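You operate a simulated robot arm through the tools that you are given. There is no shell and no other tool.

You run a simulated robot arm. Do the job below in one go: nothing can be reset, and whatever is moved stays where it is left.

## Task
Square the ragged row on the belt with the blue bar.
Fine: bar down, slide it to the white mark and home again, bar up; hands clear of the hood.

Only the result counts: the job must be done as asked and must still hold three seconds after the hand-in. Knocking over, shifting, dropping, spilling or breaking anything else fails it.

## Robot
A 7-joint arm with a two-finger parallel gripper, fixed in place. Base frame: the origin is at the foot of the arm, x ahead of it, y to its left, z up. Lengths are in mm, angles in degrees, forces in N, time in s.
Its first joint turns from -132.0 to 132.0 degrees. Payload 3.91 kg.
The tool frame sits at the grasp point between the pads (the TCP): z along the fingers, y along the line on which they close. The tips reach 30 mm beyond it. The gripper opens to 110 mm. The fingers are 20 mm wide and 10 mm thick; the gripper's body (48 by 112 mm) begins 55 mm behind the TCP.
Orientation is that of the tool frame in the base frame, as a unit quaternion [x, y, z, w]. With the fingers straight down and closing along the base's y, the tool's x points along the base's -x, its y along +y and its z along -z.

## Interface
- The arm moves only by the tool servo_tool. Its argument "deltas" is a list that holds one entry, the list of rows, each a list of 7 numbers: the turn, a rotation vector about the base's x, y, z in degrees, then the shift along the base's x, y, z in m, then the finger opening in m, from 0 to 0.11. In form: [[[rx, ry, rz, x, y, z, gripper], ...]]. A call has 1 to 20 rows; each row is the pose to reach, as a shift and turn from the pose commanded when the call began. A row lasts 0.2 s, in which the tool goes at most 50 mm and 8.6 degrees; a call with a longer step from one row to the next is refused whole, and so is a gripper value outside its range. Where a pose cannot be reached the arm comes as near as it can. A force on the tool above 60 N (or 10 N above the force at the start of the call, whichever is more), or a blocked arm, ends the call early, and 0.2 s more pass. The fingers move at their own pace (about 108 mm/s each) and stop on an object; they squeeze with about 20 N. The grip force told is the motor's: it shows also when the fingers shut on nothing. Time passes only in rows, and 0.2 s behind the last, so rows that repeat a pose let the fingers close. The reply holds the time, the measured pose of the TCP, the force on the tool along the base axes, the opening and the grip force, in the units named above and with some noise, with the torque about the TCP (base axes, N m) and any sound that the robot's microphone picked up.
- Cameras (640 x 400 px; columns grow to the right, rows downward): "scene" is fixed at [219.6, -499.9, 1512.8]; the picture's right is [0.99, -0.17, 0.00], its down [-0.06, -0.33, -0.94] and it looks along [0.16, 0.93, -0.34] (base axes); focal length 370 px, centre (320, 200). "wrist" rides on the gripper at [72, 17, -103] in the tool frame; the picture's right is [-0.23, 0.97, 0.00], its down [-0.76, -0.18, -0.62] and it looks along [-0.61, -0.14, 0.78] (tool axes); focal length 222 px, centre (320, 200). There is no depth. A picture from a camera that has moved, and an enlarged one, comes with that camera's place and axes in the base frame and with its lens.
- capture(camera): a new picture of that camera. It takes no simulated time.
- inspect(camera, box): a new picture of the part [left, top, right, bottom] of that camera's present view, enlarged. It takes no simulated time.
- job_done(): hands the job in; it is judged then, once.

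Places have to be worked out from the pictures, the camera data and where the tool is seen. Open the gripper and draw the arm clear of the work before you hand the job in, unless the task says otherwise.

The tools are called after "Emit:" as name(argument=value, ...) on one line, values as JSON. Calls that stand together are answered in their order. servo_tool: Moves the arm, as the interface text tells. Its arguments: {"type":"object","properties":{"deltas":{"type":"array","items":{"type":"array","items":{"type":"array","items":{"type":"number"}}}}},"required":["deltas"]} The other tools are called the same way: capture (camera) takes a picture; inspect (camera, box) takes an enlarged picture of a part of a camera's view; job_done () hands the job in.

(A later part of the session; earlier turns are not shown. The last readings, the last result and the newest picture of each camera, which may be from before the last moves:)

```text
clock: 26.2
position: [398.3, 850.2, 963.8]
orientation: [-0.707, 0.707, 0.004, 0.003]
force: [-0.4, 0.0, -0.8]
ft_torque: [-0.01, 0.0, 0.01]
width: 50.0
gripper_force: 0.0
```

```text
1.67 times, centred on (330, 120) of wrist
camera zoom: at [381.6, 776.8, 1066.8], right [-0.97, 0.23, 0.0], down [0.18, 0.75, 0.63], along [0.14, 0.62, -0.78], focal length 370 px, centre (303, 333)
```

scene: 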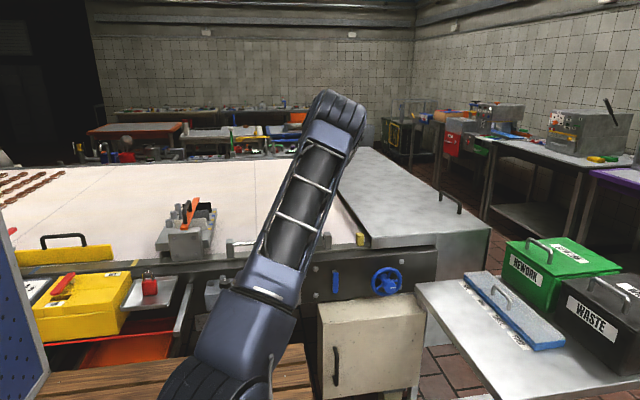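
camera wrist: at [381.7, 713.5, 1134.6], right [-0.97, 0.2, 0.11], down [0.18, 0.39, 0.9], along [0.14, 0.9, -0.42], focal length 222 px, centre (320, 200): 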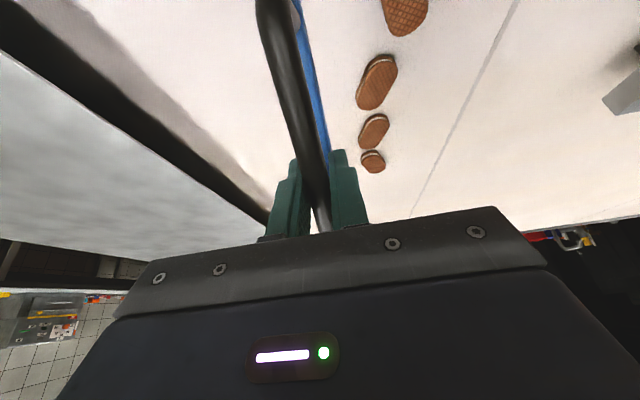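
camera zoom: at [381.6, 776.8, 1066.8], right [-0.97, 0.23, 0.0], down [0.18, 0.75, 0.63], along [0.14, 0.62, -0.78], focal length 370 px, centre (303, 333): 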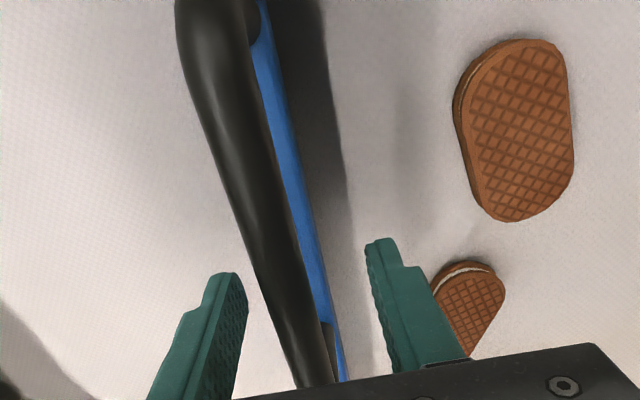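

The bar stays down after release. I'll lift straight up 150 mm with the fingers open and look at the result.

Emit:
servo_tool(deltas=[[[0, 0, 0, 0, 0, 0.02, 0.06], [0, 0, 0, 0, 0, 0.05, 0.08], [0, 0, 0, 0, 0, 0.085, 0.08], [0, 0, 0, 0, 0, 0.12, 0.08], [0, 0, 0, 0, -0.02, 0.15, 0.08], [0, 0, 0, 0, -0.06, 0.15, 0.08], [0, 0, 0, 0, -0.1, 0.15, 0.08], [0, 0, 0, 0, -0.14, 0.15, 0.08]]])

Emit:
capture(camera="wrist")

Emit:
capture(camera="scene")

Emit:
inspect(camera="scene", box=[200, 120, 400, 260])

```text
clock: 28.0
position: [398.2, 711.2, 1112.7]
orientation: [0.707, -0.707, -0.003, -0.004]
force: [0.9, 0.9, -0.5]
ft_torque: [-0.06, -0.04, 0.03]
width: 79.9
gripper_force: 0.0
```

```text
taken
camera wrist: at [380.9, 636.6, 1216.1], right [-0.97, 0.23, 0.0], down [0.18, 0.76, 0.63], along [0.14, 0.61, -0.78], focal length 222 px, centre (320, 200)
```

wrist: 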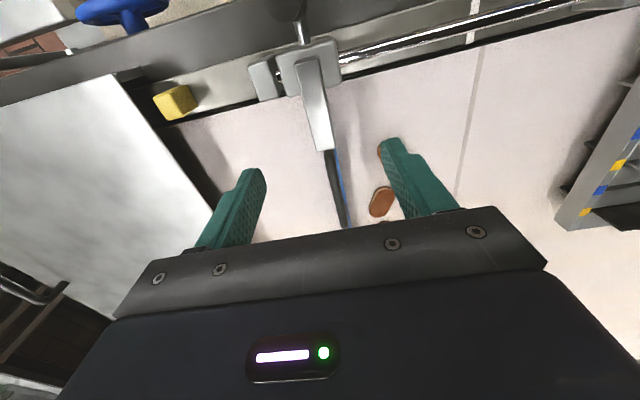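

```text
taken
```

scene: 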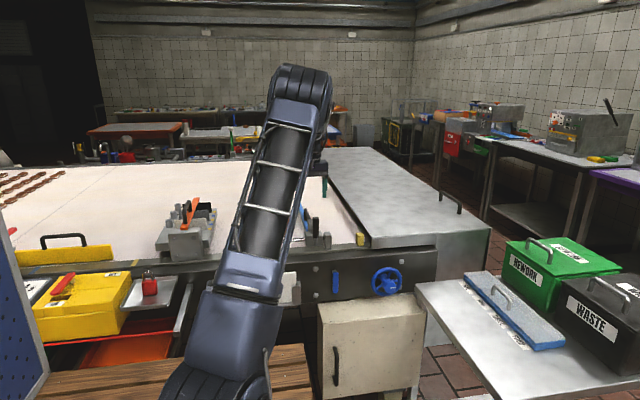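

```text
2.86 times, centred on (300, 190) of scene
camera zoom: at [219.6, -499.9, 1512.8], right [0.99, -0.17, 0.0], down [-0.06, -0.33, -0.94], along [0.16, 0.93, -0.34], focal length 1056 px, centre (377, 229)
```

zoom: 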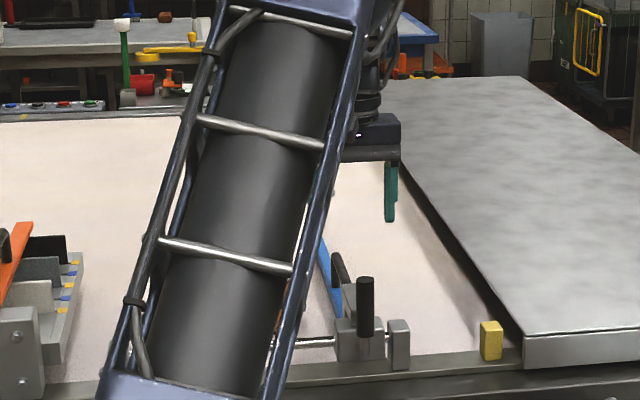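

The bar lies down across the belt and the grip on the carriage is still upright. I'll move over the grip (about x 398, y 630) to check its alignment between the fingers.

Emit:
servo_tool(deltas=[[[0, 0, 0, 0, -0.027, 0, 0.08], [0, 0, 0, 0, -0.054, 0, 0.08], [0, 0, 0, 0, -0.081, 0, 0.08], [0, 0, 0, 0, -0.081, 0, 0.08]]])

Emit:
inspect(camera="wrist", box=[200, 30, 460, 230])

Emit:
inspect(camera="scene", box=[260, 140, 380, 260])

```text
clock: 29.0
position: [399.1, 628.2, 1114.1]
orientation: [0.707, -0.707, -0.003, -0.004]
force: [-0.2, -0.1, -0.1]
ft_torque: [0.0, -0.02, -0.01]
width: 79.8
gripper_force: 0.0
```

```text
2.00 times, centred on (330, 130) of wrist
camera zoom: at [380.8, 555.2, 1217.3], right [-0.97, 0.23, 0.0], down [0.18, 0.75, 0.63], along [0.14, 0.62, -0.78], focal length 444 px, centre (300, 340)
```

zoom: 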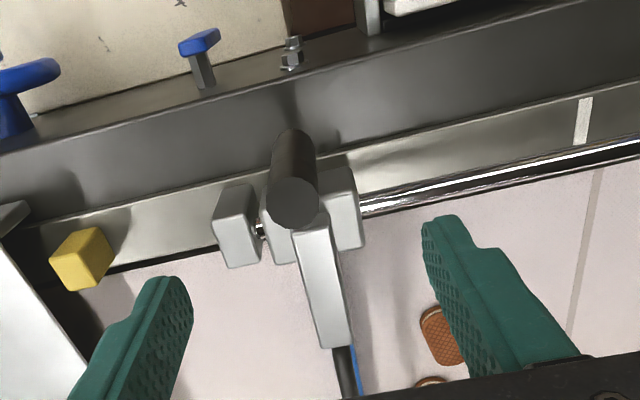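

```text
3.33 times, centred on (320, 200) of scene
camera zoom: at [219.6, -499.9, 1512.8], right [0.99, -0.17, 0.0], down [-0.06, -0.33, -0.94], along [0.16, 0.93, -0.34], focal length 1232 px, centre (320, 200)
```

zoom: 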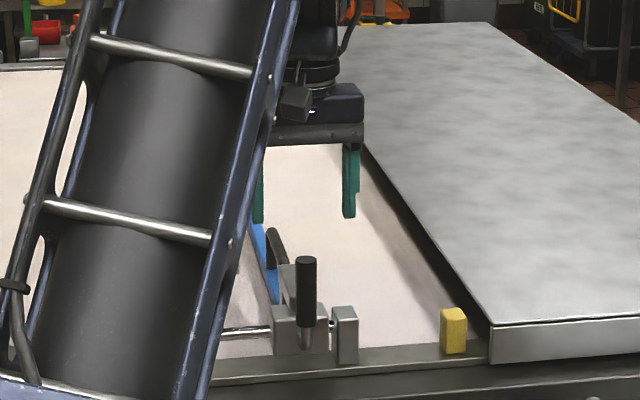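

The grip's top sits at about (399, 627), centred between the fingers. I'll lower 107 mm around it and close.

Emit:
servo_tool(deltas=[[[0, 0, 0, 0, 0, -0.02, 0.08], [0, 0, 0, 0, 0, -0.04, 0.08], [0, 0, 0, 0, 0, -0.06, 0.08], [0, 0, 0, 0, 0, -0.08, 0.08], [0, 0, 0, 0, 0, -0.095, 0.08], [0, 0, 0, 0, 0, -0.107, 0.06], [0, 0, 0, 0, 0, -0.107, 0.04]]])

Emit:
inspect(camera="wrist", box=[200, 30, 460, 230])

Emit:
inspect(camera="scene", box=[280, 180, 380, 260])

```text
clock: 30.6
position: [399.4, 628.2, 1006.8]
orientation: [0.707, -0.707, -0.004, -0.004]
force: [0.0, 0.6, -0.6]
ft_torque: [0.01, 0.0, 0.01]
width: 39.7
gripper_force: 0.0
```

```text
2.00 times, centred on (330, 130) of wrist
camera zoom: at [381.8, 554.8, 1110.2], right [-0.97, 0.23, 0.0], down [0.18, 0.75, 0.63], along [0.14, 0.62, -0.78], focal length 444 px, centre (300, 340)
```

zoom: 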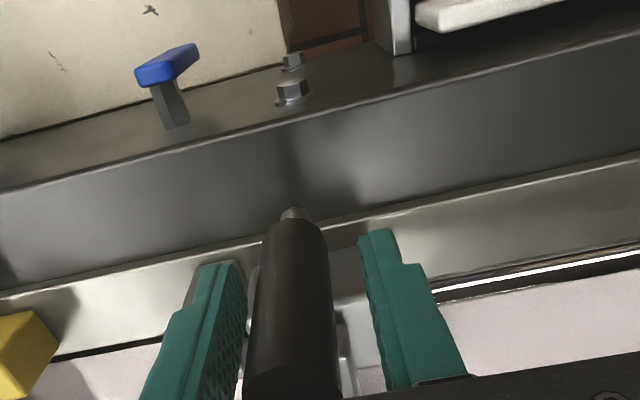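

```text
5.00 times, centred on (330, 220) of scene
camera zoom: at [219.6, -499.9, 1512.8], right [0.99, -0.17, 0.0], down [-0.06, -0.33, -0.94], along [0.16, 0.93, -0.34], focal length 1848 px, centre (270, 100)
```

zoom: 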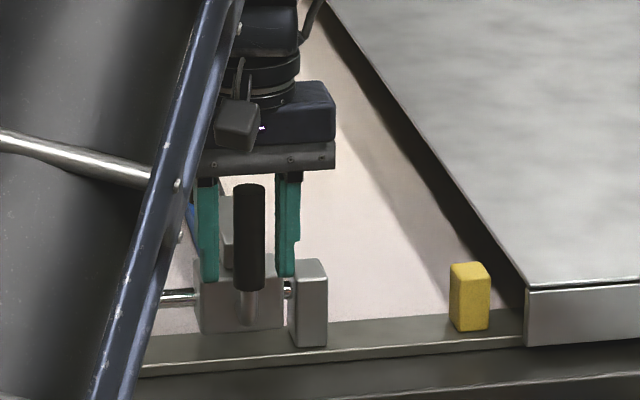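

The grip appears about 7 mm nearer to the camera than the TCP (y ≈ 621, top at about z 1043). I'll shift 7 mm in -y to centre the pads on it and then close.

Emit:
servo_tool(deltas=[[[0, 0, 0, 0, -0.004, 0, 0.04], [0, 0, 0, 0, -0.007, 0, 0.04], [0, 0, 0, 0, -0.007, 0, 0.02], [0, 0, 0, 0, -0.007, 0, 0.0], [0, 0, 0, 0, -0.007, 0, 0.0], [0, 0, 0, 0, -0.007, 0, 0.0]]])

Emit:
capture(camera="wrist")

Emit:
inspect(camera="scene", box=[280, 180, 380, 260])

```text
clock: 32.0
position: [399.5, 621.8, 1007.2]
orientation: [-0.707, 0.707, 0.005, 0.005]
force: [2.9, 3.6, 3.3]
ft_torque: [-0.41, 0.22, 0.04]
width: 21.9
gripper_force: 44.9
```

```text
taken
camera wrist: at [381.8, 548.6, 1110.2], right [-0.97, 0.23, 0.0], down [0.18, 0.75, 0.63], along [0.14, 0.62, -0.78], focal length 222 px, centre (320, 200)
```

wrist: 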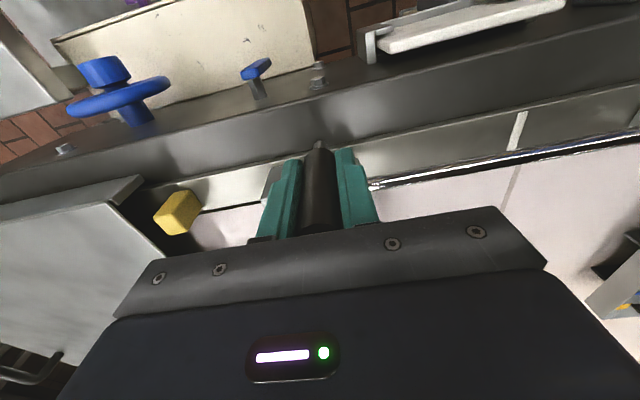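

```text
5.00 times, centred on (330, 220) of scene
camera zoom: at [219.6, -499.9, 1512.8], right [0.99, -0.17, 0.0], down [-0.06, -0.33, -0.94], along [0.16, 0.93, -0.34], focal length 1848 px, centre (270, 100)
```

zoom: 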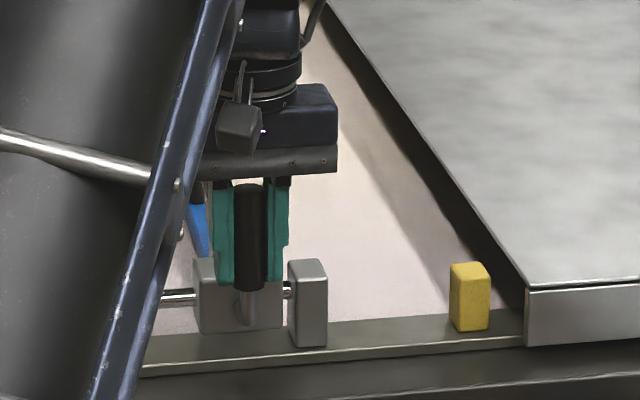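

The grip is held firmly (21.9 mm, 45 N) with the carriage still home at x ≈ 399.5; the white mark works out to x ≈ 218. I'll begin sliding in -x with a small 20 mm move to learn the carriage's drag.

Emit:
servo_tool(deltas=[[[0, 0, 0, -0.005, 0, 0, 0.0], [0, 0, 0, -0.01, 0, 0, 0.0], [0, 0, 0, -0.015, 0, 0, 0.0], [0, 0, 0, -0.02, 0, 0, 0.0]]])

Emit:
inspect(camera="scene", box=[280, 180, 380, 260])

```text
clock: 33.0
position: [378.2, 622.1, 1007.4]
orientation: [-0.707, 0.707, 0.004, 0.003]
force: [0.9, -0.2, 2.4]
ft_torque: [-0.76, 0.25, -0.14]
width: 21.7
gripper_force: 45.1
```

```text
5.00 times, centred on (330, 220) of scene
camera zoom: at [219.6, -499.9, 1512.8], right [0.99, -0.17, 0.0], down [-0.06, -0.33, -0.94], along [0.16, 0.93, -0.34], focal length 1848 px, centre (270, 100)
```

zoom: 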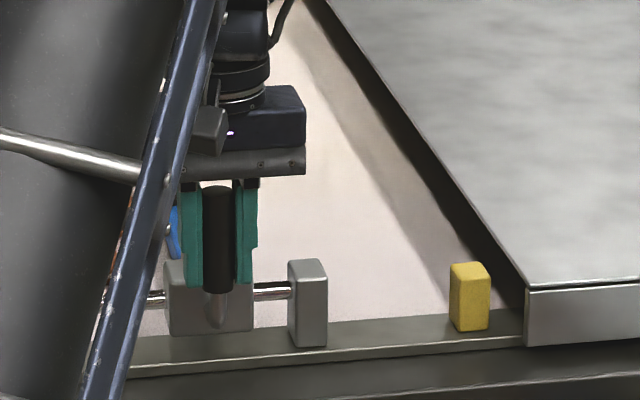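

The carriage slides freely (force under 3 N). I'll push on another 140 mm at 50 mm/s, stopping about 20 mm short of the mark to verify.

Emit:
servo_tool(deltas=[[[0, 0, 0, -0.008, 0, 0, 0.0], [0, 0, 0, -0.016, 0, 0, 0.0], [0, 0, 0, -0.024, 0, 0, 0.0], [0, 0, 0, -0.032, 0, 0, 0.0], [0, 0, 0, -0.04, 0, 0, 0.0], [0, 0, 0, -0.048, 0, 0, 0.0], [0, 0, 0, -0.056, 0, 0, 0.0], [0, 0, 0, -0.064, 0, 0, 0.0], [0, 0, 0, -0.072, 0, 0, 0.0], [0, 0, 0, -0.08, 0, 0, 0.0], [0, 0, 0, -0.088, 0, 0, 0.0], [0, 0, 0, -0.096, 0, 0, 0.0], [0, 0, 0, -0.104, 0, 0, 0.0], [0, 0, 0, -0.112, 0, 0, 0.0], [0, 0, 0, -0.12, 0, 0, 0.0], [0, 0, 0, -0.128, 0, 0, 0.0], [0, 0, 0, -0.134, 0, 0, 0.0], [0, 0, 0, -0.138, 0, 0, 0.0], [0, 0, 0, -0.14, 0, 0, 0.0]]])

Emit:
capture(camera="wrist")

Emit:
capture(camera="scene")

Emit:
inspect(camera="scene", box=[200, 180, 340, 270])

```text
clock: 37.0
position: [239.3, 622.0, 1007.9]
orientation: [0.708, -0.707, -0.005, -0.004]
force: [1.4, 6.5, 18.5]
ft_torque: [-0.47, 0.05, -0.17]
width: 21.6
gripper_force: 44.8
```

```text
taken
camera wrist: at [221.3, 548.5, 1109.8], right [-0.97, 0.23, 0.0], down [0.18, 0.75, 0.63], along [0.14, 0.62, -0.77], focal length 222 px, centre (320, 200)
```

wrist: 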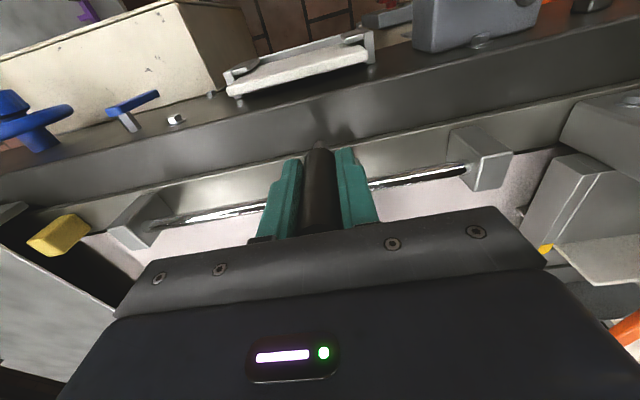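

```text
taken
```

scene: 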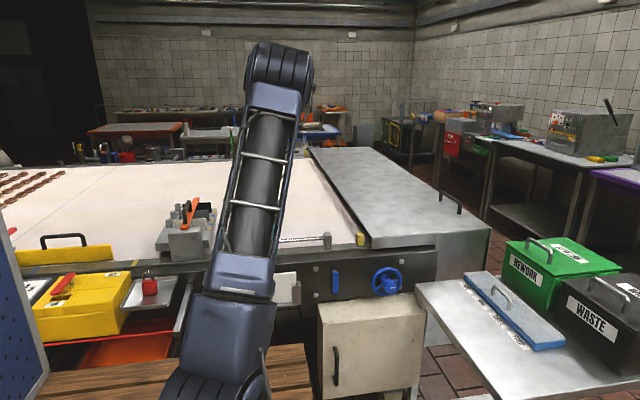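

```text
4.44 times, centred on (270, 225) of scene
camera zoom: at [219.6, -499.9, 1512.8], right [0.99, -0.17, 0.0], down [-0.06, -0.33, -0.94], along [0.16, 0.93, -0.34], focal length 1643 px, centre (542, 89)
```

zoom: 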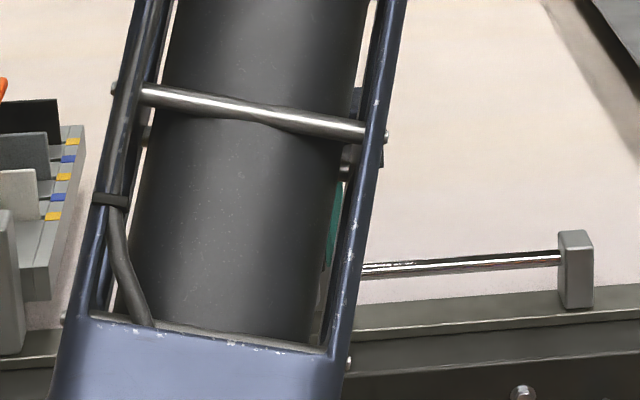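

I'm at x ≈ 239, about 21 mm short of the mark; the arm hides the mark from the scene camera. I'll zoom the wrist view near the fingertips to find the mark.

Emit:
inspect(camera="wrist", box=[280, 110, 440, 210])

Emit:
inspect(camera="wrist", box=[100, 120, 300, 240])

```text
4.00 times, centred on (360, 160) of wrist
camera zoom: at [221.3, 548.5, 1109.8], right [-0.97, 0.23, 0.0], down [0.18, 0.75, 0.63], along [0.14, 0.62, -0.77], focal length 888 px, centre (160, 360)
```

zoom: 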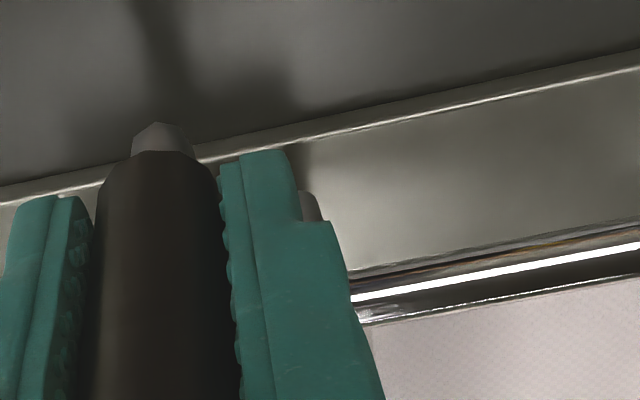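

```text
3.20 times, centred on (200, 180) of wrist
camera zoom: at [221.3, 548.5, 1109.8], right [-0.97, 0.23, 0.0], down [0.18, 0.75, 0.63], along [0.14, 0.62, -0.77], focal length 711 px, centre (704, 264)
```

zoom: 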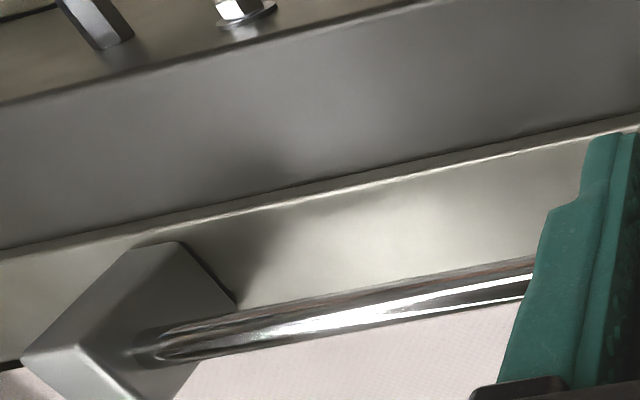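

The mark is hidden under the carriage now, so I rely on the measured travel: home grip x 399.5 to mark 218–219 is about 180.5 mm, 160 done. I'll slide the last 20.5 mm slowly and hold.

Emit:
servo_tool(deltas=[[[0, 0, 0, -0.004, 0, 0, 0.0], [0, 0, 0, -0.008, 0, 0, 0.0], [0, 0, 0, -0.012, 0, 0, 0.0], [0, 0, 0, -0.016, 0, 0, 0.0], [0, 0, 0, -0.019, 0, 0, 0.0], [0, 0, 0, -0.0205, 0, 0, 0.0], [0, 0, 0, -0.0205, 0, 0, 0.0], [0, 0, 0, -0.0205, 0, 0, 0.0]]])

Emit:
inspect(camera="wrist", box=[280, 110, 440, 210])

Emit:
capture(camera="scene")

```text
clock: 38.8
position: [218.4, 622.8, 1007.5]
orientation: [-0.707, 0.707, 0.004, 0.004]
force: [1.1, 6.8, 19.6]
ft_torque: [0.22, 0.06, -0.13]
width: 22.1
gripper_force: 45.0
```

```text
4.00 times, centred on (360, 160) of wrist
camera zoom: at [200.4, 548.5, 1109.8], right [-0.97, 0.23, 0.0], down [0.18, 0.75, 0.63], along [0.14, 0.62, -0.77], focal length 888 px, centre (160, 360)
```

zoom: 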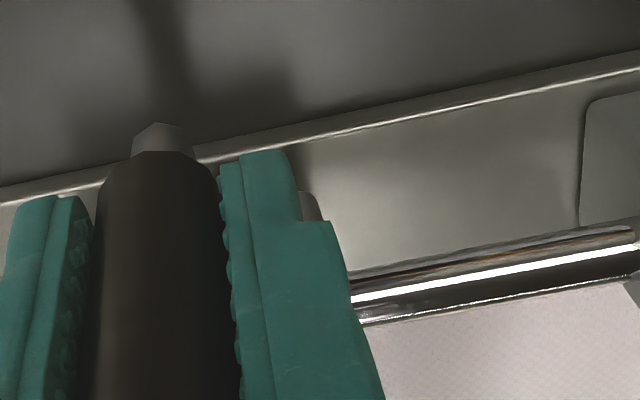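

```text
taken
```

scene: 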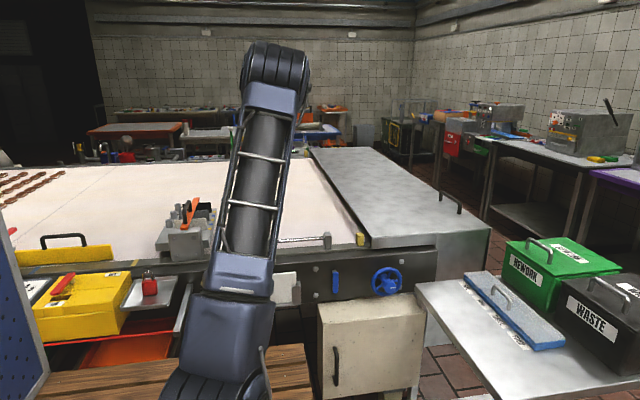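

The carriage grip is at x 218.4. To verify against the mark and see the row, I'll open the fingers and lift straight up for a clear view.

Emit:
servo_tool(deltas=[[[0, 0, 0, 0, 0, 0, 0.03], [0, 0, 0, 0, 0, 0, 0.05], [0, 0, 0, 0, 0, 0, 0.06], [0, 0, 0, 0, 0, 0.03, 0.06], [0, 0, 0, 0, 0, 0.06, 0.06], [0, 0, 0, 0, 0, 0.1, 0.06], [0, 0, 0, 0, 0, 0.14, 0.06], [0, 0, 0, 0, 0, 0.17, 0.06]]])

Emit:
capture(camera="wrist")

Emit:
inspect(camera="wrist", box=[240, 60, 400, 200])

Emit:
inspect(camera="scene", box=[180, 150, 340, 270])

```text
clock: 40.6
position: [217.9, 621.1, 1176.7]
orientation: [-0.706, 0.708, 0.004, 0.004]
force: [-0.5, 0.3, -0.1]
ft_torque: [0.0, 0.05, 0.0]
width: 59.8
gripper_force: 0.0
```

```text
taken
camera wrist: at [201.1, 547.6, 1281.1], right [-0.97, 0.23, 0.0], down [0.18, 0.76, 0.63], along [0.14, 0.61, -0.78], focal length 222 px, centre (320, 200)
```

wrist: 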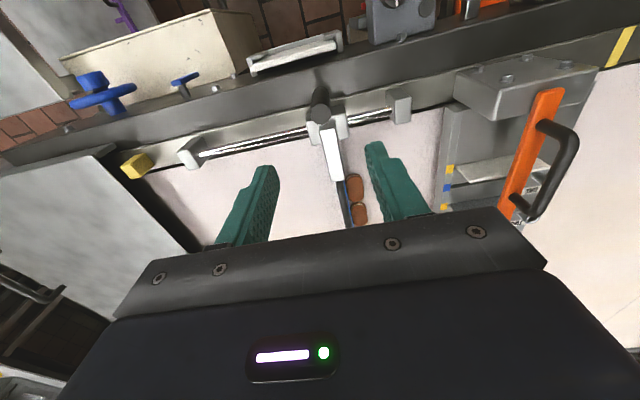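

```text
2.86 times, centred on (320, 130) of wrist
camera zoom: at [201.1, 547.6, 1281.1], right [-0.97, 0.23, 0.0], down [0.18, 0.76, 0.63], along [0.14, 0.61, -0.78], focal length 635 px, centre (320, 400)
```

zoom: 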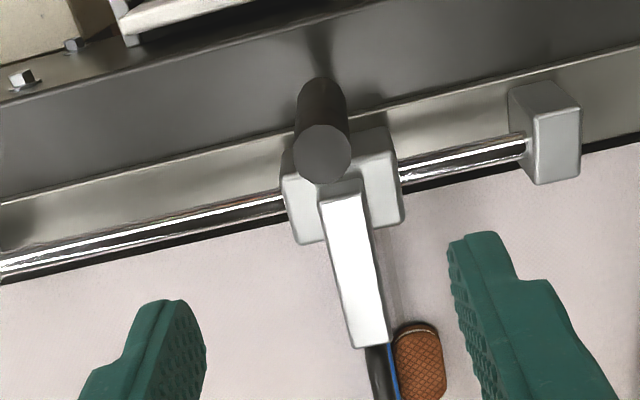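

```text
3.33 times, centred on (260, 210) of scene
camera zoom: at [219.6, -499.9, 1512.8], right [0.99, -0.17, 0.0], down [-0.06, -0.33, -0.94], along [0.16, 0.93, -0.34], focal length 1232 px, centre (520, 167)
```

zoom: 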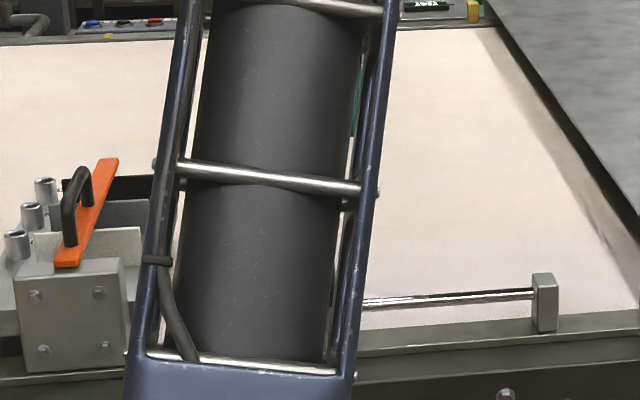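

The carriage now sits over the white mark and pieces lie flush along the bar. I'll shift the camera toward +y at this height to see the whole row.

Emit:
servo_tool(deltas=[[[0, 0, 0, 0, 0.04, 0.01, 0.06], [0, 0, 0, 0, 0.08, 0.02, 0.06], [0, 0, 0, 0, 0.12, 0.03, 0.06], [0, 0, 0, 0, 0.16, 0.03, 0.06], [0, 0, 0, 0, 0.2, 0.03, 0.06]]])

Emit:
capture(camera="wrist")

Emit:
inspect(camera="wrist", box=[260, 0, 420, 220])

Emit:
inspect(camera="scene", box=[180, 150, 340, 270])

```text
clock: 41.8
position: [218.7, 822.3, 1207.3]
orientation: [-0.706, 0.708, 0.004, 0.004]
force: [-0.8, -0.3, 0.9]
ft_torque: [0.02, 0.03, -0.01]
width: 59.8
gripper_force: 0.0
```

```text
taken
camera wrist: at [200.4, 748.2, 1310.1], right [-0.97, 0.23, 0.0], down [0.18, 0.75, 0.63], along [0.14, 0.62, -0.77], focal length 222 px, centre (320, 200)
```

wrist: 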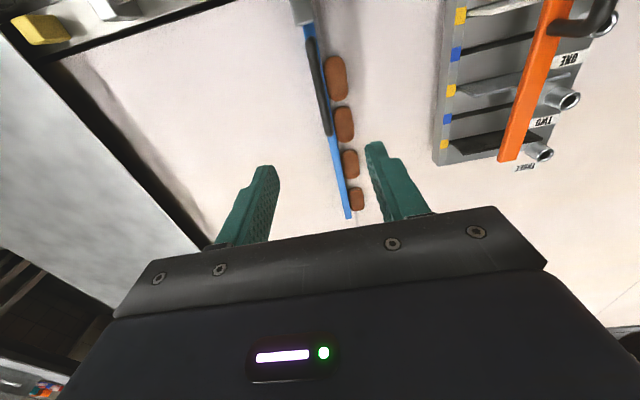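

```text
1.82 times, centred on (340, 110) of wrist
camera zoom: at [200.4, 748.2, 1310.1], right [-0.97, 0.23, 0.0], down [0.18, 0.75, 0.63], along [0.14, 0.62, -0.77], focal length 404 px, centre (284, 364)
```

zoom: 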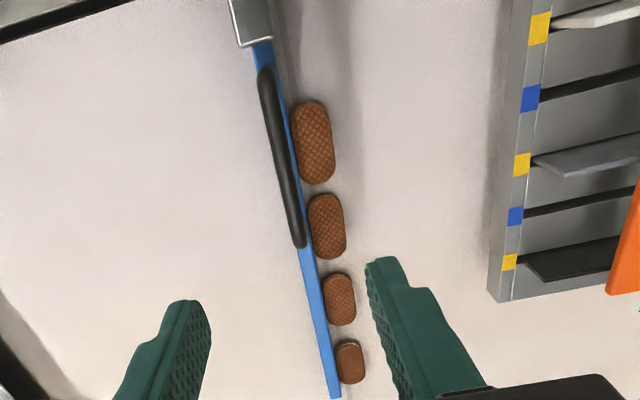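

```text
3.33 times, centred on (260, 210) of scene
camera zoom: at [219.6, -499.9, 1512.8], right [0.99, -0.17, 0.0], down [-0.06, -0.33, -0.94], along [0.16, 0.93, -0.34], focal length 1232 px, centre (520, 167)
```

zoom: 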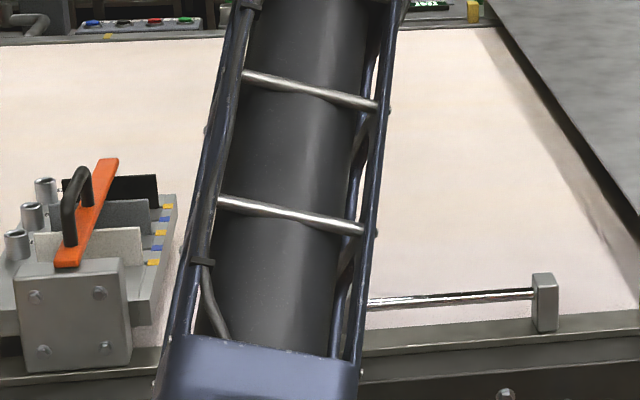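

All four pieces are squared flush against the bar. I'll go back over the carriage grip, lower onto it exactly as before and close.

Emit:
servo_tool(deltas=[[[0, 0, 0, 0, -0.04, 0, 0.06], [0, 0, 0, 0, -0.08, 0, 0.06], [0, 0, 0, 0, -0.12, -0.005, 0.06], [0, 0, 0, 0, -0.16, -0.02, 0.06], [0, 0, 0, 0, -0.2, -0.03, 0.06], [0, 0, 0, 0, -0.2, -0.06, 0.06], [0, 0, 0, 0, -0.2, -0.09, 0.06], [0, 0, 0, 0, -0.2, -0.09, 0.06]]])

Emit:
inspect(camera="wrist", box=[200, 30, 460, 230])

```text
clock: 43.6
position: [218.5, 623.2, 1115.3]
orientation: [-0.707, 0.707, 0.004, 0.004]
force: [0.8, 0.7, 0.6]
ft_torque: [0.02, 0.01, 0.02]
width: 60.1
gripper_force: 0.1
```

```text
2.00 times, centred on (330, 130) of wrist
camera zoom: at [201.3, 547.6, 1219.3], right [-0.97, 0.23, 0.0], down [0.18, 0.75, 0.63], along [0.14, 0.62, -0.78], focal length 444 px, centre (300, 340)
```

zoom: 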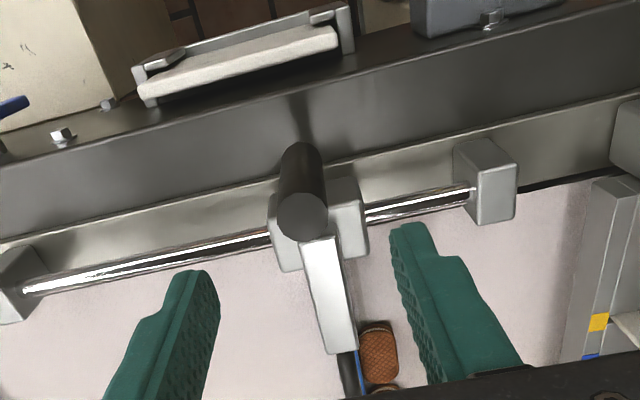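

Grip is centred between the fingers; lowering 110 mm back to the earlier height and closing.

Emit:
servo_tool(deltas=[[[0, 0, 0, 0, 0, -0.02, 0.06], [0, 0, 0, 0, 0, -0.045, 0.06], [0, 0, 0, 0, 0, -0.07, 0.06], [0, 0, 0, 0, 0, -0.092, 0.06], [0, 0, 0, 0, 0, -0.108, 0.05], [0, 0, 0, 0, 0, -0.108, 0.03], [0, 0, 0, 0, 0, -0.108, 0.0], [0, 0, 0, 0, 0, -0.108, 0.0], [0, 0, 0, 0, 0, -0.108, 0.0]]])

Emit:
inspect(camera="wrist", box=[200, 30, 460, 230])

```text
clock: 45.6
position: [217.8, 624.0, 1008.6]
orientation: [0.707, -0.707, -0.004, -0.003]
force: [-1.9, -0.8, -6.2]
ft_torque: [1.4, -0.04, 0.1]
width: 22.1
gripper_force: 45.0
```

```text
2.00 times, centred on (330, 130) of wrist
camera zoom: at [200.3, 549.6, 1112.3], right [-0.97, 0.23, 0.0], down [0.18, 0.75, 0.63], along [0.14, 0.62, -0.78], focal length 444 px, centre (300, 340)
```

zoom: 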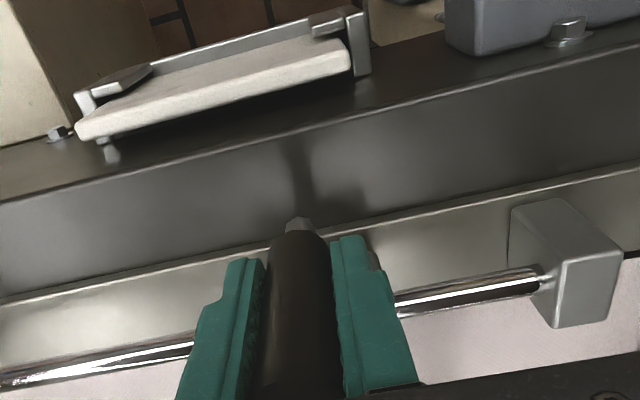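

Gripped again (22.1 mm, 45 N). Sliding the carriage home: 165 mm at moderate speed first.

Emit:
servo_tool(deltas=[[[0, 0, 0, 0.005, 0, 0, 0.0], [0, 0, 0, 0.013, 0, 0, 0.0], [0, 0, 0, 0.022, 0, 0, 0.0], [0, 0, 0, 0.031, 0, 0, 0.0], [0, 0, 0, 0.04, 0, 0, 0.0], [0, 0, 0, 0.049, 0, 0, 0.0], [0, 0, 0, 0.058, 0, 0, 0.0], [0, 0, 0, 0.067, 0, 0, 0.0], [0, 0, 0, 0.076, 0, 0, 0.0], [0, 0, 0, 0.085, 0, 0, 0.0], [0, 0, 0, 0.094, 0, 0, 0.0], [0, 0, 0, 0.103, 0, 0, 0.0], [0, 0, 0, 0.112, 0, 0, 0.0], [0, 0, 0, 0.121, 0, 0, 0.0], [0, 0, 0, 0.13, 0, 0, 0.0], [0, 0, 0, 0.139, 0, 0, 0.0], [0, 0, 0, 0.148, 0, 0, 0.0], [0, 0, 0, 0.156, 0, 0, 0.0], [0, 0, 0, 0.162, 0, 0, 0.0], [0, 0, 0, 0.165, 0, 0, 0.0]]])

Emit:
inspect(camera="scene", box=[280, 180, 380, 260])

Emit:
capture(camera="scene")

```text
clock: 49.8
position: [382.2, 622.8, 1008.6]
orientation: [0.708, -0.707, -0.004, -0.005]
force: [-2.1, 28.6, 21.7]
ft_torque: [-0.1, 0.74, 0.02]
width: 22.1
gripper_force: 44.4
```

```text
5.00 times, centred on (330, 220) of scene
camera zoom: at [219.6, -499.9, 1512.8], right [0.99, -0.17, 0.0], down [-0.06, -0.33, -0.94], along [0.16, 0.93, -0.34], focal length 1848 px, centre (270, 100)
```

zoom: 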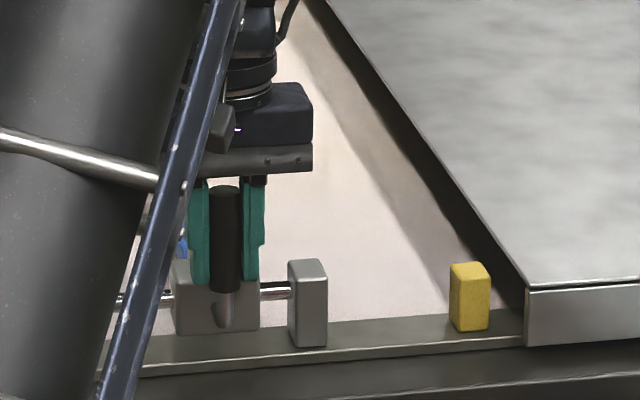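

```text
taken
```

scene: 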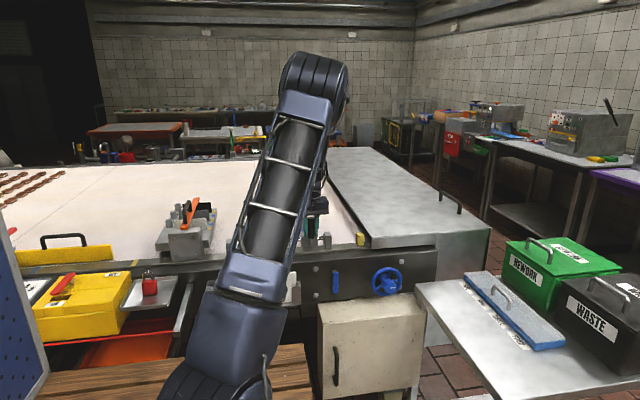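

Carriage is 17 mm from home by both readings and image. I'll ease the side load slightly (+1.5 mm y/z) and finish the last millimetres slowly, watching for the stop.

Emit:
servo_tool(deltas=[[[0, 0, 0, 0.003, 0.001, 0.001, 0.0], [0, 0, 0, 0.006, 0.002, 0.002, 0.0], [0, 0, 0, 0.009, 0.002, 0.002, 0.0], [0, 0, 0, 0.012, 0.002, 0.002, 0.0], [0, 0, 0, 0.0145, 0.002, 0.002, 0.0], [0, 0, 0, 0.0165, 0.002, 0.002, 0.0], [0, 0, 0, 0.0165, 0.002, 0.002, 0.0]]])

Emit:
inspect(camera="scene", box=[280, 180, 380, 260])

```text
clock: 51.4
position: [399.3, 622.9, 1009.7]
orientation: [0.707, -0.707, -0.003, -0.004]
force: [-0.8, -26.7, -22.0]
ft_torque: [0.06, -1.78, -0.01]
width: 21.9
gripper_force: 45.2
```

```text
5.00 times, centred on (330, 220) of scene
camera zoom: at [219.6, -499.9, 1512.8], right [0.99, -0.17, 0.0], down [-0.06, -0.33, -0.94], along [0.16, 0.93, -0.34], focal length 1848 px, centre (270, 100)
```

zoom: 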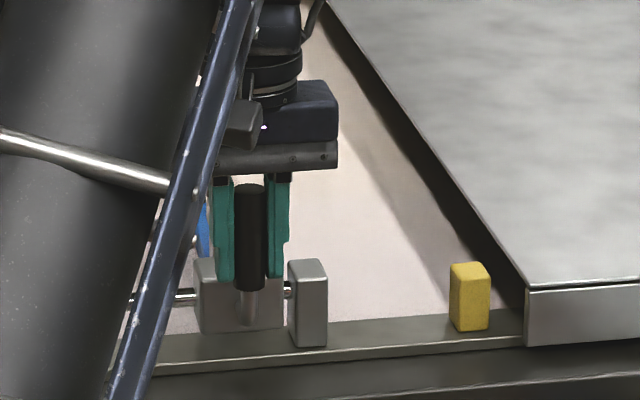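

The carriage is back at x 399.3 and the gap to the home stop matches the starting picture. I'll nudge +1.5 mm to feel whether it is seated, relaxing the side load by 1 mm.

Emit:
servo_tool(deltas=[[[0, 0, 0, 0.001, -0.001, -0.001, 0.0], [0, 0, 0, 0.0015, -0.001, -0.001, 0.0], [0, 0, 0, 0.0015, -0.001, -0.001, 0.0]]])

Emit:
inspect(camera="scene", box=[300, 210, 360, 260])

```text
clock: 52.2
position: [400.0, 624.5, 1009.9]
orientation: [-0.707, 0.707, 0.005, 0.004]
force: [-11.3, -16.2, -9.2]
ft_torque: [-0.74, -0.04, 0.08]
width: 21.8
gripper_force: 45.2
```

```text
8.00 times, centred on (330, 235) of scene
camera zoom: at [219.6, -499.9, 1512.8], right [0.99, -0.17, 0.0], down [-0.06, -0.33, -0.94], along [0.16, 0.93, -0.34], focal length 2957 px, centre (240, -80)
```

zoom: 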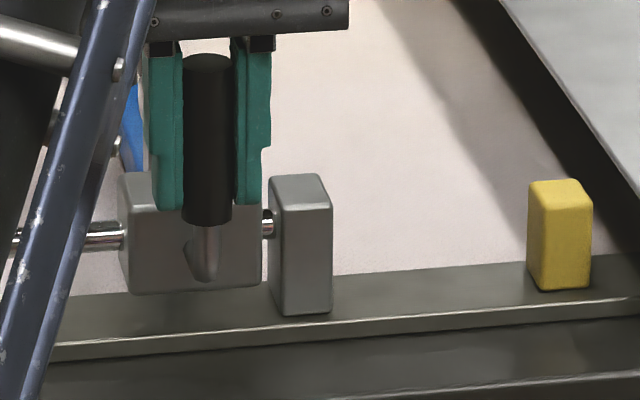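

It resisted with 11 N, so the carriage is seated home. I'll open, lift clear, and move over the bar's U-handle (about x 399, y 825).

Emit:
servo_tool(deltas=[[[0, 0, 0, -0.001, 0, 0, 0.03], [0, 0, 0, -0.001, 0, 0, 0.05], [0, 0, 0, -0.001, 0, 0, 0.06], [0, 0, 0, -0.001, 0, 0.03, 0.06], [0, 0, 0, -0.001, 0, 0.06, 0.06], [0, 0, 0, -0.001, 0, 0.09, 0.06], [0, 0, 0, -0.001, 0.03, 0.11, 0.06], [0, 0, 0, -0.001, 0.07, 0.11, 0.06], [0, 0, 0, -0.001, 0.11, 0.11, 0.06], [0, 0, 0, -0.001, 0.15, 0.11, 0.06], [0, 0, 0, -0.001, 0.19, 0.11, 0.06], [0, 0, 0, -0.001, 0.2, 0.11, 0.06], [0, 0, 0, -0.001, 0.2, 0.11, 0.06]]])

Emit:
capture(camera="wrist")

Emit:
inspect(camera="wrist", box=[200, 0, 460, 230])

Emit:
inspect(camera="scene", box=[180, 130, 380, 270])

```text
clock: 55.0
position: [400.6, 822.7, 1118.7]
orientation: [-0.707, 0.707, 0.004, 0.002]
force: [0.1, -0.3, 0.0]
ft_torque: [0.06, 0.0, -0.02]
width: 59.8
gripper_force: 0.1
```

```text
taken
camera wrist: at [383.4, 749.7, 1221.7], right [-0.97, 0.23, 0.0], down [0.18, 0.75, 0.63], along [0.14, 0.62, -0.78], focal length 222 px, centre (320, 200)
```

wrist: 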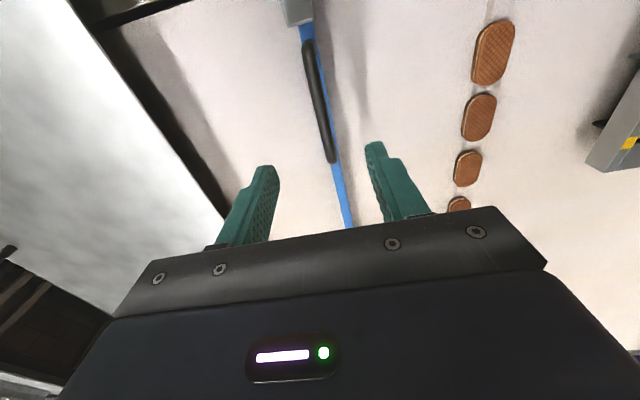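

```text
1.74 times, centred on (330, 115) of wrist
camera zoom: at [383.4, 749.7, 1221.7], right [-0.97, 0.23, 0.0], down [0.18, 0.75, 0.63], along [0.14, 0.62, -0.78], focal length 386 px, centre (303, 348)
```

zoom: 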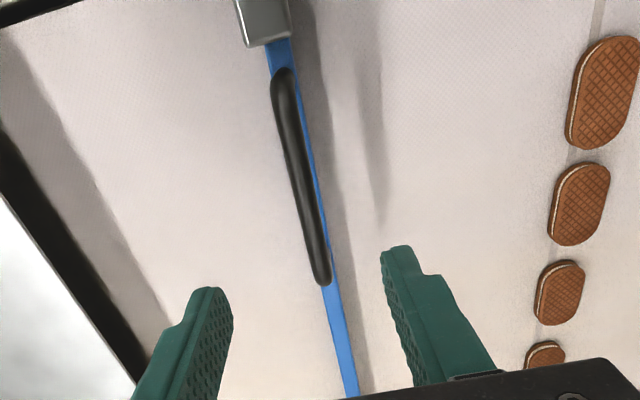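

```text
2.86 times, centred on (280, 200) of scene
camera zoom: at [219.6, -499.9, 1512.8], right [0.99, -0.17, 0.0], down [-0.06, -0.33, -0.94], along [0.16, 0.93, -0.34], focal length 1056 px, centre (434, 200)
```

zoom: 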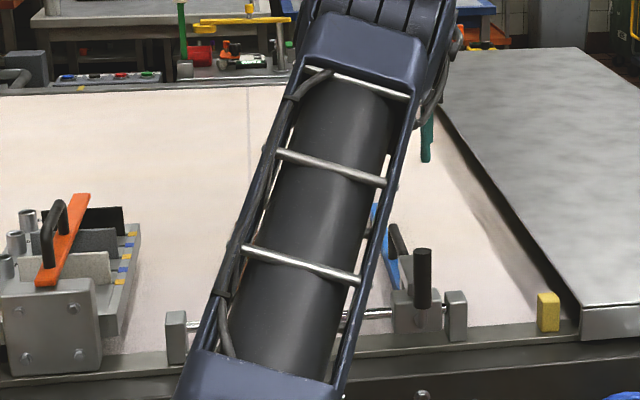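

The carriage is home and the four pieces stand in a straight row. The U-handle's mid is at about (399, 826, 964), right under the tool; I'll lower 154 mm over it and close.

Emit:
servo_tool(deltas=[[[0, 0, 0, -0.001, 0, -0.03, 0.06], [0, 0, 0, -0.001, 0, -0.065, 0.06], [0, 0, 0, -0.001, 0, -0.1, 0.06], [0, 0, 0, -0.001, 0, -0.13, 0.06], [0, 0, 0, -0.001, 0, -0.145, 0.05], [0, 0, 0, -0.001, 0, -0.154, 0.04], [0, 0, 0, -0.001, 0, -0.154, 0.03]]])

Emit:
inspect(camera="wrist", box=[200, 0, 460, 230])

```text
clock: 56.6
position: [399.2, 823.0, 966.8]
orientation: [0.707, -0.707, -0.003, -0.003]
force: [0.4, -0.6, 0.1]
ft_torque: [-0.03, -0.01, -0.01]
width: 30.1
gripper_force: 0.0
```

```text
1.74 times, centred on (330, 115) of wrist
camera zoom: at [382.5, 749.8, 1069.1], right [-0.97, 0.23, 0.0], down [0.18, 0.75, 0.63], along [0.14, 0.62, -0.78], focal length 386 px, centre (303, 348)
```

zoom: 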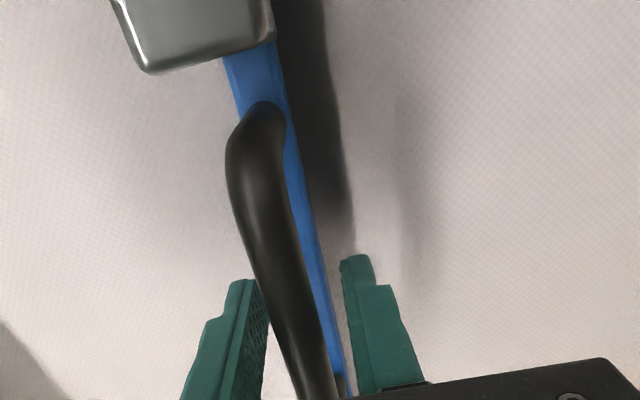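

The rod is at the TCP's depth and centred. Closing on it.

Emit:
servo_tool(deltas=[[[0, 0, 0, 0, 0, 0, 0.01], [0, 0, 0, 0, 0, 0, 0.0], [0, 0, 0, 0, 0, 0, 0.0], [0, 0, 0, 0, 0, 0, 0.0]]])

```text
clock: 57.6
position: [399.8, 822.9, 966.7]
orientation: [-0.707, 0.707, 0.003, 0.003]
force: [-3.3, -0.8, -2.1]
ft_torque: [0.1, -0.01, 0.03]
width: 13.7
gripper_force: 45.3
```

Holding the handle again (13.7 mm, 45 N). I'll raise the bar along the arc about the pivot (now estimated at y 664, z 970), first 30°.

Emit:
servo_tool(deltas=[[[1.75, 0, 0, 0, 0.0, 0.0069, 0.0], [3.5, 0, 0, 0, -0.0003, 0.0138, 0.0], [5.2, 0, 0, 0, -0.001, 0.0207, 0.0], [6.9, 0, 0, 0, -0.0019, 0.0276, 0.0], [8.7, 0, 0, 0, -0.0031, 0.0345, 0.0], [10.4, 0, 0, 0, -0.0046, 0.0412, 0.0], [12.1, 0, 0, 0, -0.0064, 0.0479, 0.0], [13.9, 0, 0, 0, -0.0085, 0.0545, 0.0], [15.6, 0, 0, 0, -0.0109, 0.061, 0.0], [17.3, 0, 0, 0, -0.0135, 0.0675, 0.0], [19.1, 0, 0, 0, -0.0165, 0.0738, 0.0], [20.8, 0, 0, 0, -0.0197, 0.0799, 0.0]]])

Emit:
inspect(camera="wrist", box=[200, 0, 460, 230])

```text
clock: 60.2
position: [398.9, 804.2, 1045.6]
orientation: [0.695, -0.694, -0.131, -0.132]
force: [1.3, 10.2, -2.9]
ft_torque: [0.39, -0.01, 0.0]
width: 13.5
gripper_force: 44.9
```

```text
1.74 times, centred on (330, 115) of wrist
camera zoom: at [381.8, 698.4, 1115.6], right [-0.97, 0.21, 0.08], down [0.18, 0.48, 0.86], along [0.14, 0.85, -0.51], focal length 386 px, centre (303, 348)
```

zoom: 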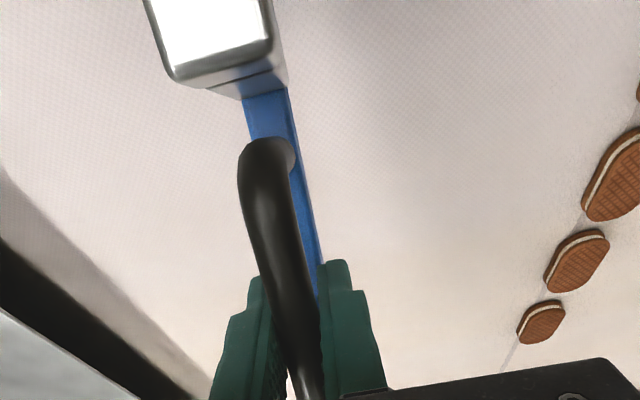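

Forces are small (about 10 N), so the arc fits well. Continuing another 40°.

Emit:
servo_tool(deltas=[[[1.7, 0, 0, 0, -0.0035, 0.006, 0.0], [3.5, 0, 0, 0, -0.0072, 0.0118, 0.0], [5.2, 0, 0, 0, -0.0112, 0.0175, 0.0], [6.9, 0, 0, 0, -0.0154, 0.023, 0.0], [8.7, 0, 0, 0, -0.0199, 0.0283, 0.0], [10.4, 0, 0, 0, -0.0245, 0.0334, 0.0], [12.1, 0, 0, 0, -0.0295, 0.0383, 0.0], [13.9, 0, 0, 0, -0.0346, 0.043, 0.0], [15.6, 0, 0, 0, -0.0399, 0.0475, 0.0], [17.3, 0, 0, 0, -0.0454, 0.0517, 0.0], [19.1, 0, 0, 0, -0.0511, 0.0557, 0.0], [20.8, 0, 0, 0, -0.0569, 0.0594, 0.0], [22.5, 0, 0, 0, -0.063, 0.0629, 0.0], [24.3, 0, 0, 0, -0.0691, 0.0661, 0.0], [26.0, 0, 0, 0, -0.0754, 0.069, 0.0], [27.8, 0, 0, 0, -0.0818, 0.0716, 0.0]]])

Emit:
inspect(camera="wrist", box=[200, 0, 460, 230])

Emit:
inspect(camera="scene", box=[240, 80, 400, 260])

```text
clock: 63.6
position: [399.3, 724.5, 1116.7]
orientation: [-0.642, 0.643, 0.295, 0.295]
force: [2.8, 7.6, -3.6]
ft_torque: [0.75, 0.04, -0.03]
width: 13.6
gripper_force: 45.2
```

```text
1.74 times, centred on (330, 115) of wrist
camera zoom: at [381.8, 597.0, 1129.6], right [-0.97, 0.15, 0.17], down [0.18, 0.02, 0.98], along [0.14, 0.99, -0.05], focal length 386 px, centre (303, 348)
```

zoom: 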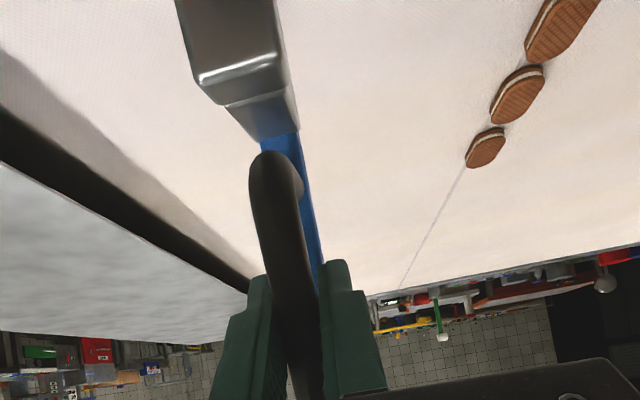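

```text
2.22 times, centred on (320, 170) of scene
camera zoom: at [219.6, -499.9, 1512.8], right [0.99, -0.17, 0.0], down [-0.06, -0.33, -0.94], along [0.16, 0.93, -0.34], focal length 821 px, centre (320, 267)
```

zoom: 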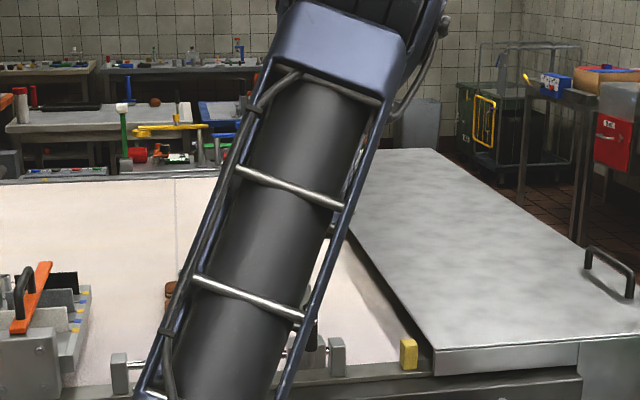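

Still smooth. Next 25°, bringing the bar just past vertical toward the rest.

Emit:
servo_tool(deltas=[[[1.7, 0, 0, 0, -0.0065, 0.0024, 0.0], [3.5, 0, 0, 0, -0.0131, 0.0045, 0.0], [5.2, 0, 0, 0, -0.0198, 0.0063, 0.0], [6.9, 0, 0, 0, -0.0266, 0.0078, 0.0], [8.7, 0, 0, 0, -0.0334, 0.009, 0.0], [10.4, 0, 0, 0, -0.0403, 0.0099, 0.0], [12.1, 0, 0, 0, -0.0472, 0.0105, 0.0], [13.9, 0, 0, 0, -0.0542, 0.0108, 0.0], [15.6, 0, 0, 0, -0.0611, 0.0108, 0.0], [17.3, 0, 0, 0, -0.068, 0.0105, 0.0]]])

```text
clock: 65.8
position: [399.9, 654.9, 1126.5]
orientation: [-0.591, 0.591, 0.388, 0.387]
force: [0.4, 6.9, -21.9]
ft_torque: [0.53, -0.09, -0.06]
width: 13.6
gripper_force: 44.6
```

Bar is slightly past vertical. I'll trim the path 2 mm lower to ease the radial load and step toward the rest stop.

Emit:
servo_tool(deltas=[[[1.7, 0, 0, 0, -0.007, -0.002, 0.0], [3.4, 0, 0, 0, -0.0138, -0.0034, 0.0], [5.1, 0, 0, 0, -0.0206, -0.0048, 0.0], [6.0, 0, 0, 0, -0.0245, -0.0058, 0.0], [6.9, 0, 0, 0, -0.0274, -0.0066, 0.0]]])

Emit:
inspect(camera="wrist", box=[200, 0, 460, 230])

Emit:
inspect(camera="scene", box=[240, 80, 400, 260])

```text
clock: 67.0
position: [398.0, 626.0, 1121.9]
orientation: [0.567, -0.566, -0.423, -0.423]
force: [6.4, 6.8, 4.9]
ft_torque: [1.27, -0.05, 0.01]
width: 13.9
gripper_force: 45.4
```

```text
1.74 times, centred on (330, 115) of wrist
camera zoom: at [381.5, 506.3, 1082.1], right [-0.97, 0.06, 0.22], down [0.18, -0.38, 0.91], along [0.14, 0.92, 0.36], focal length 386 px, centre (303, 348)
```

zoom: 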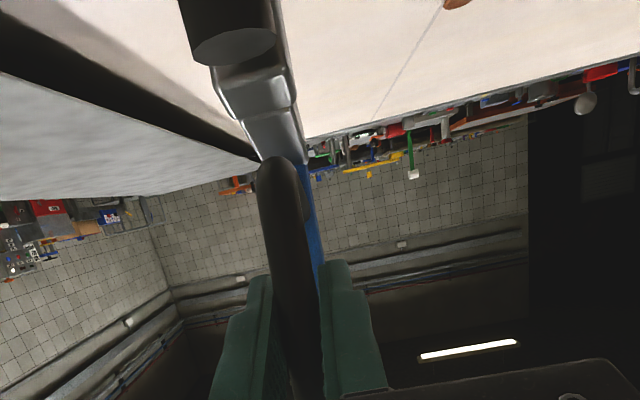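

```text
2.22 times, centred on (320, 170) of scene
camera zoom: at [219.6, -499.9, 1512.8], right [0.99, -0.17, 0.0], down [-0.06, -0.33, -0.94], along [0.16, 0.93, -0.34], focal length 821 px, centre (320, 267)
```

zoom: 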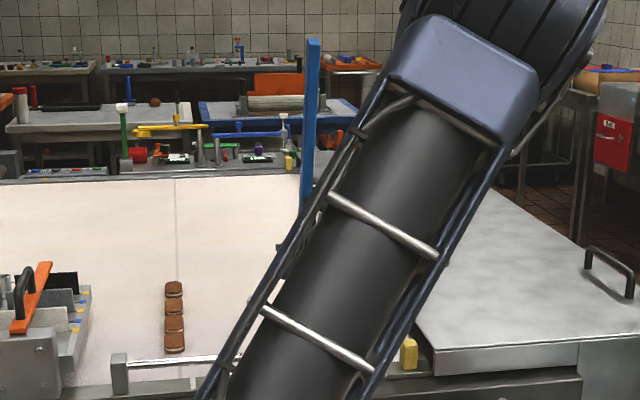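

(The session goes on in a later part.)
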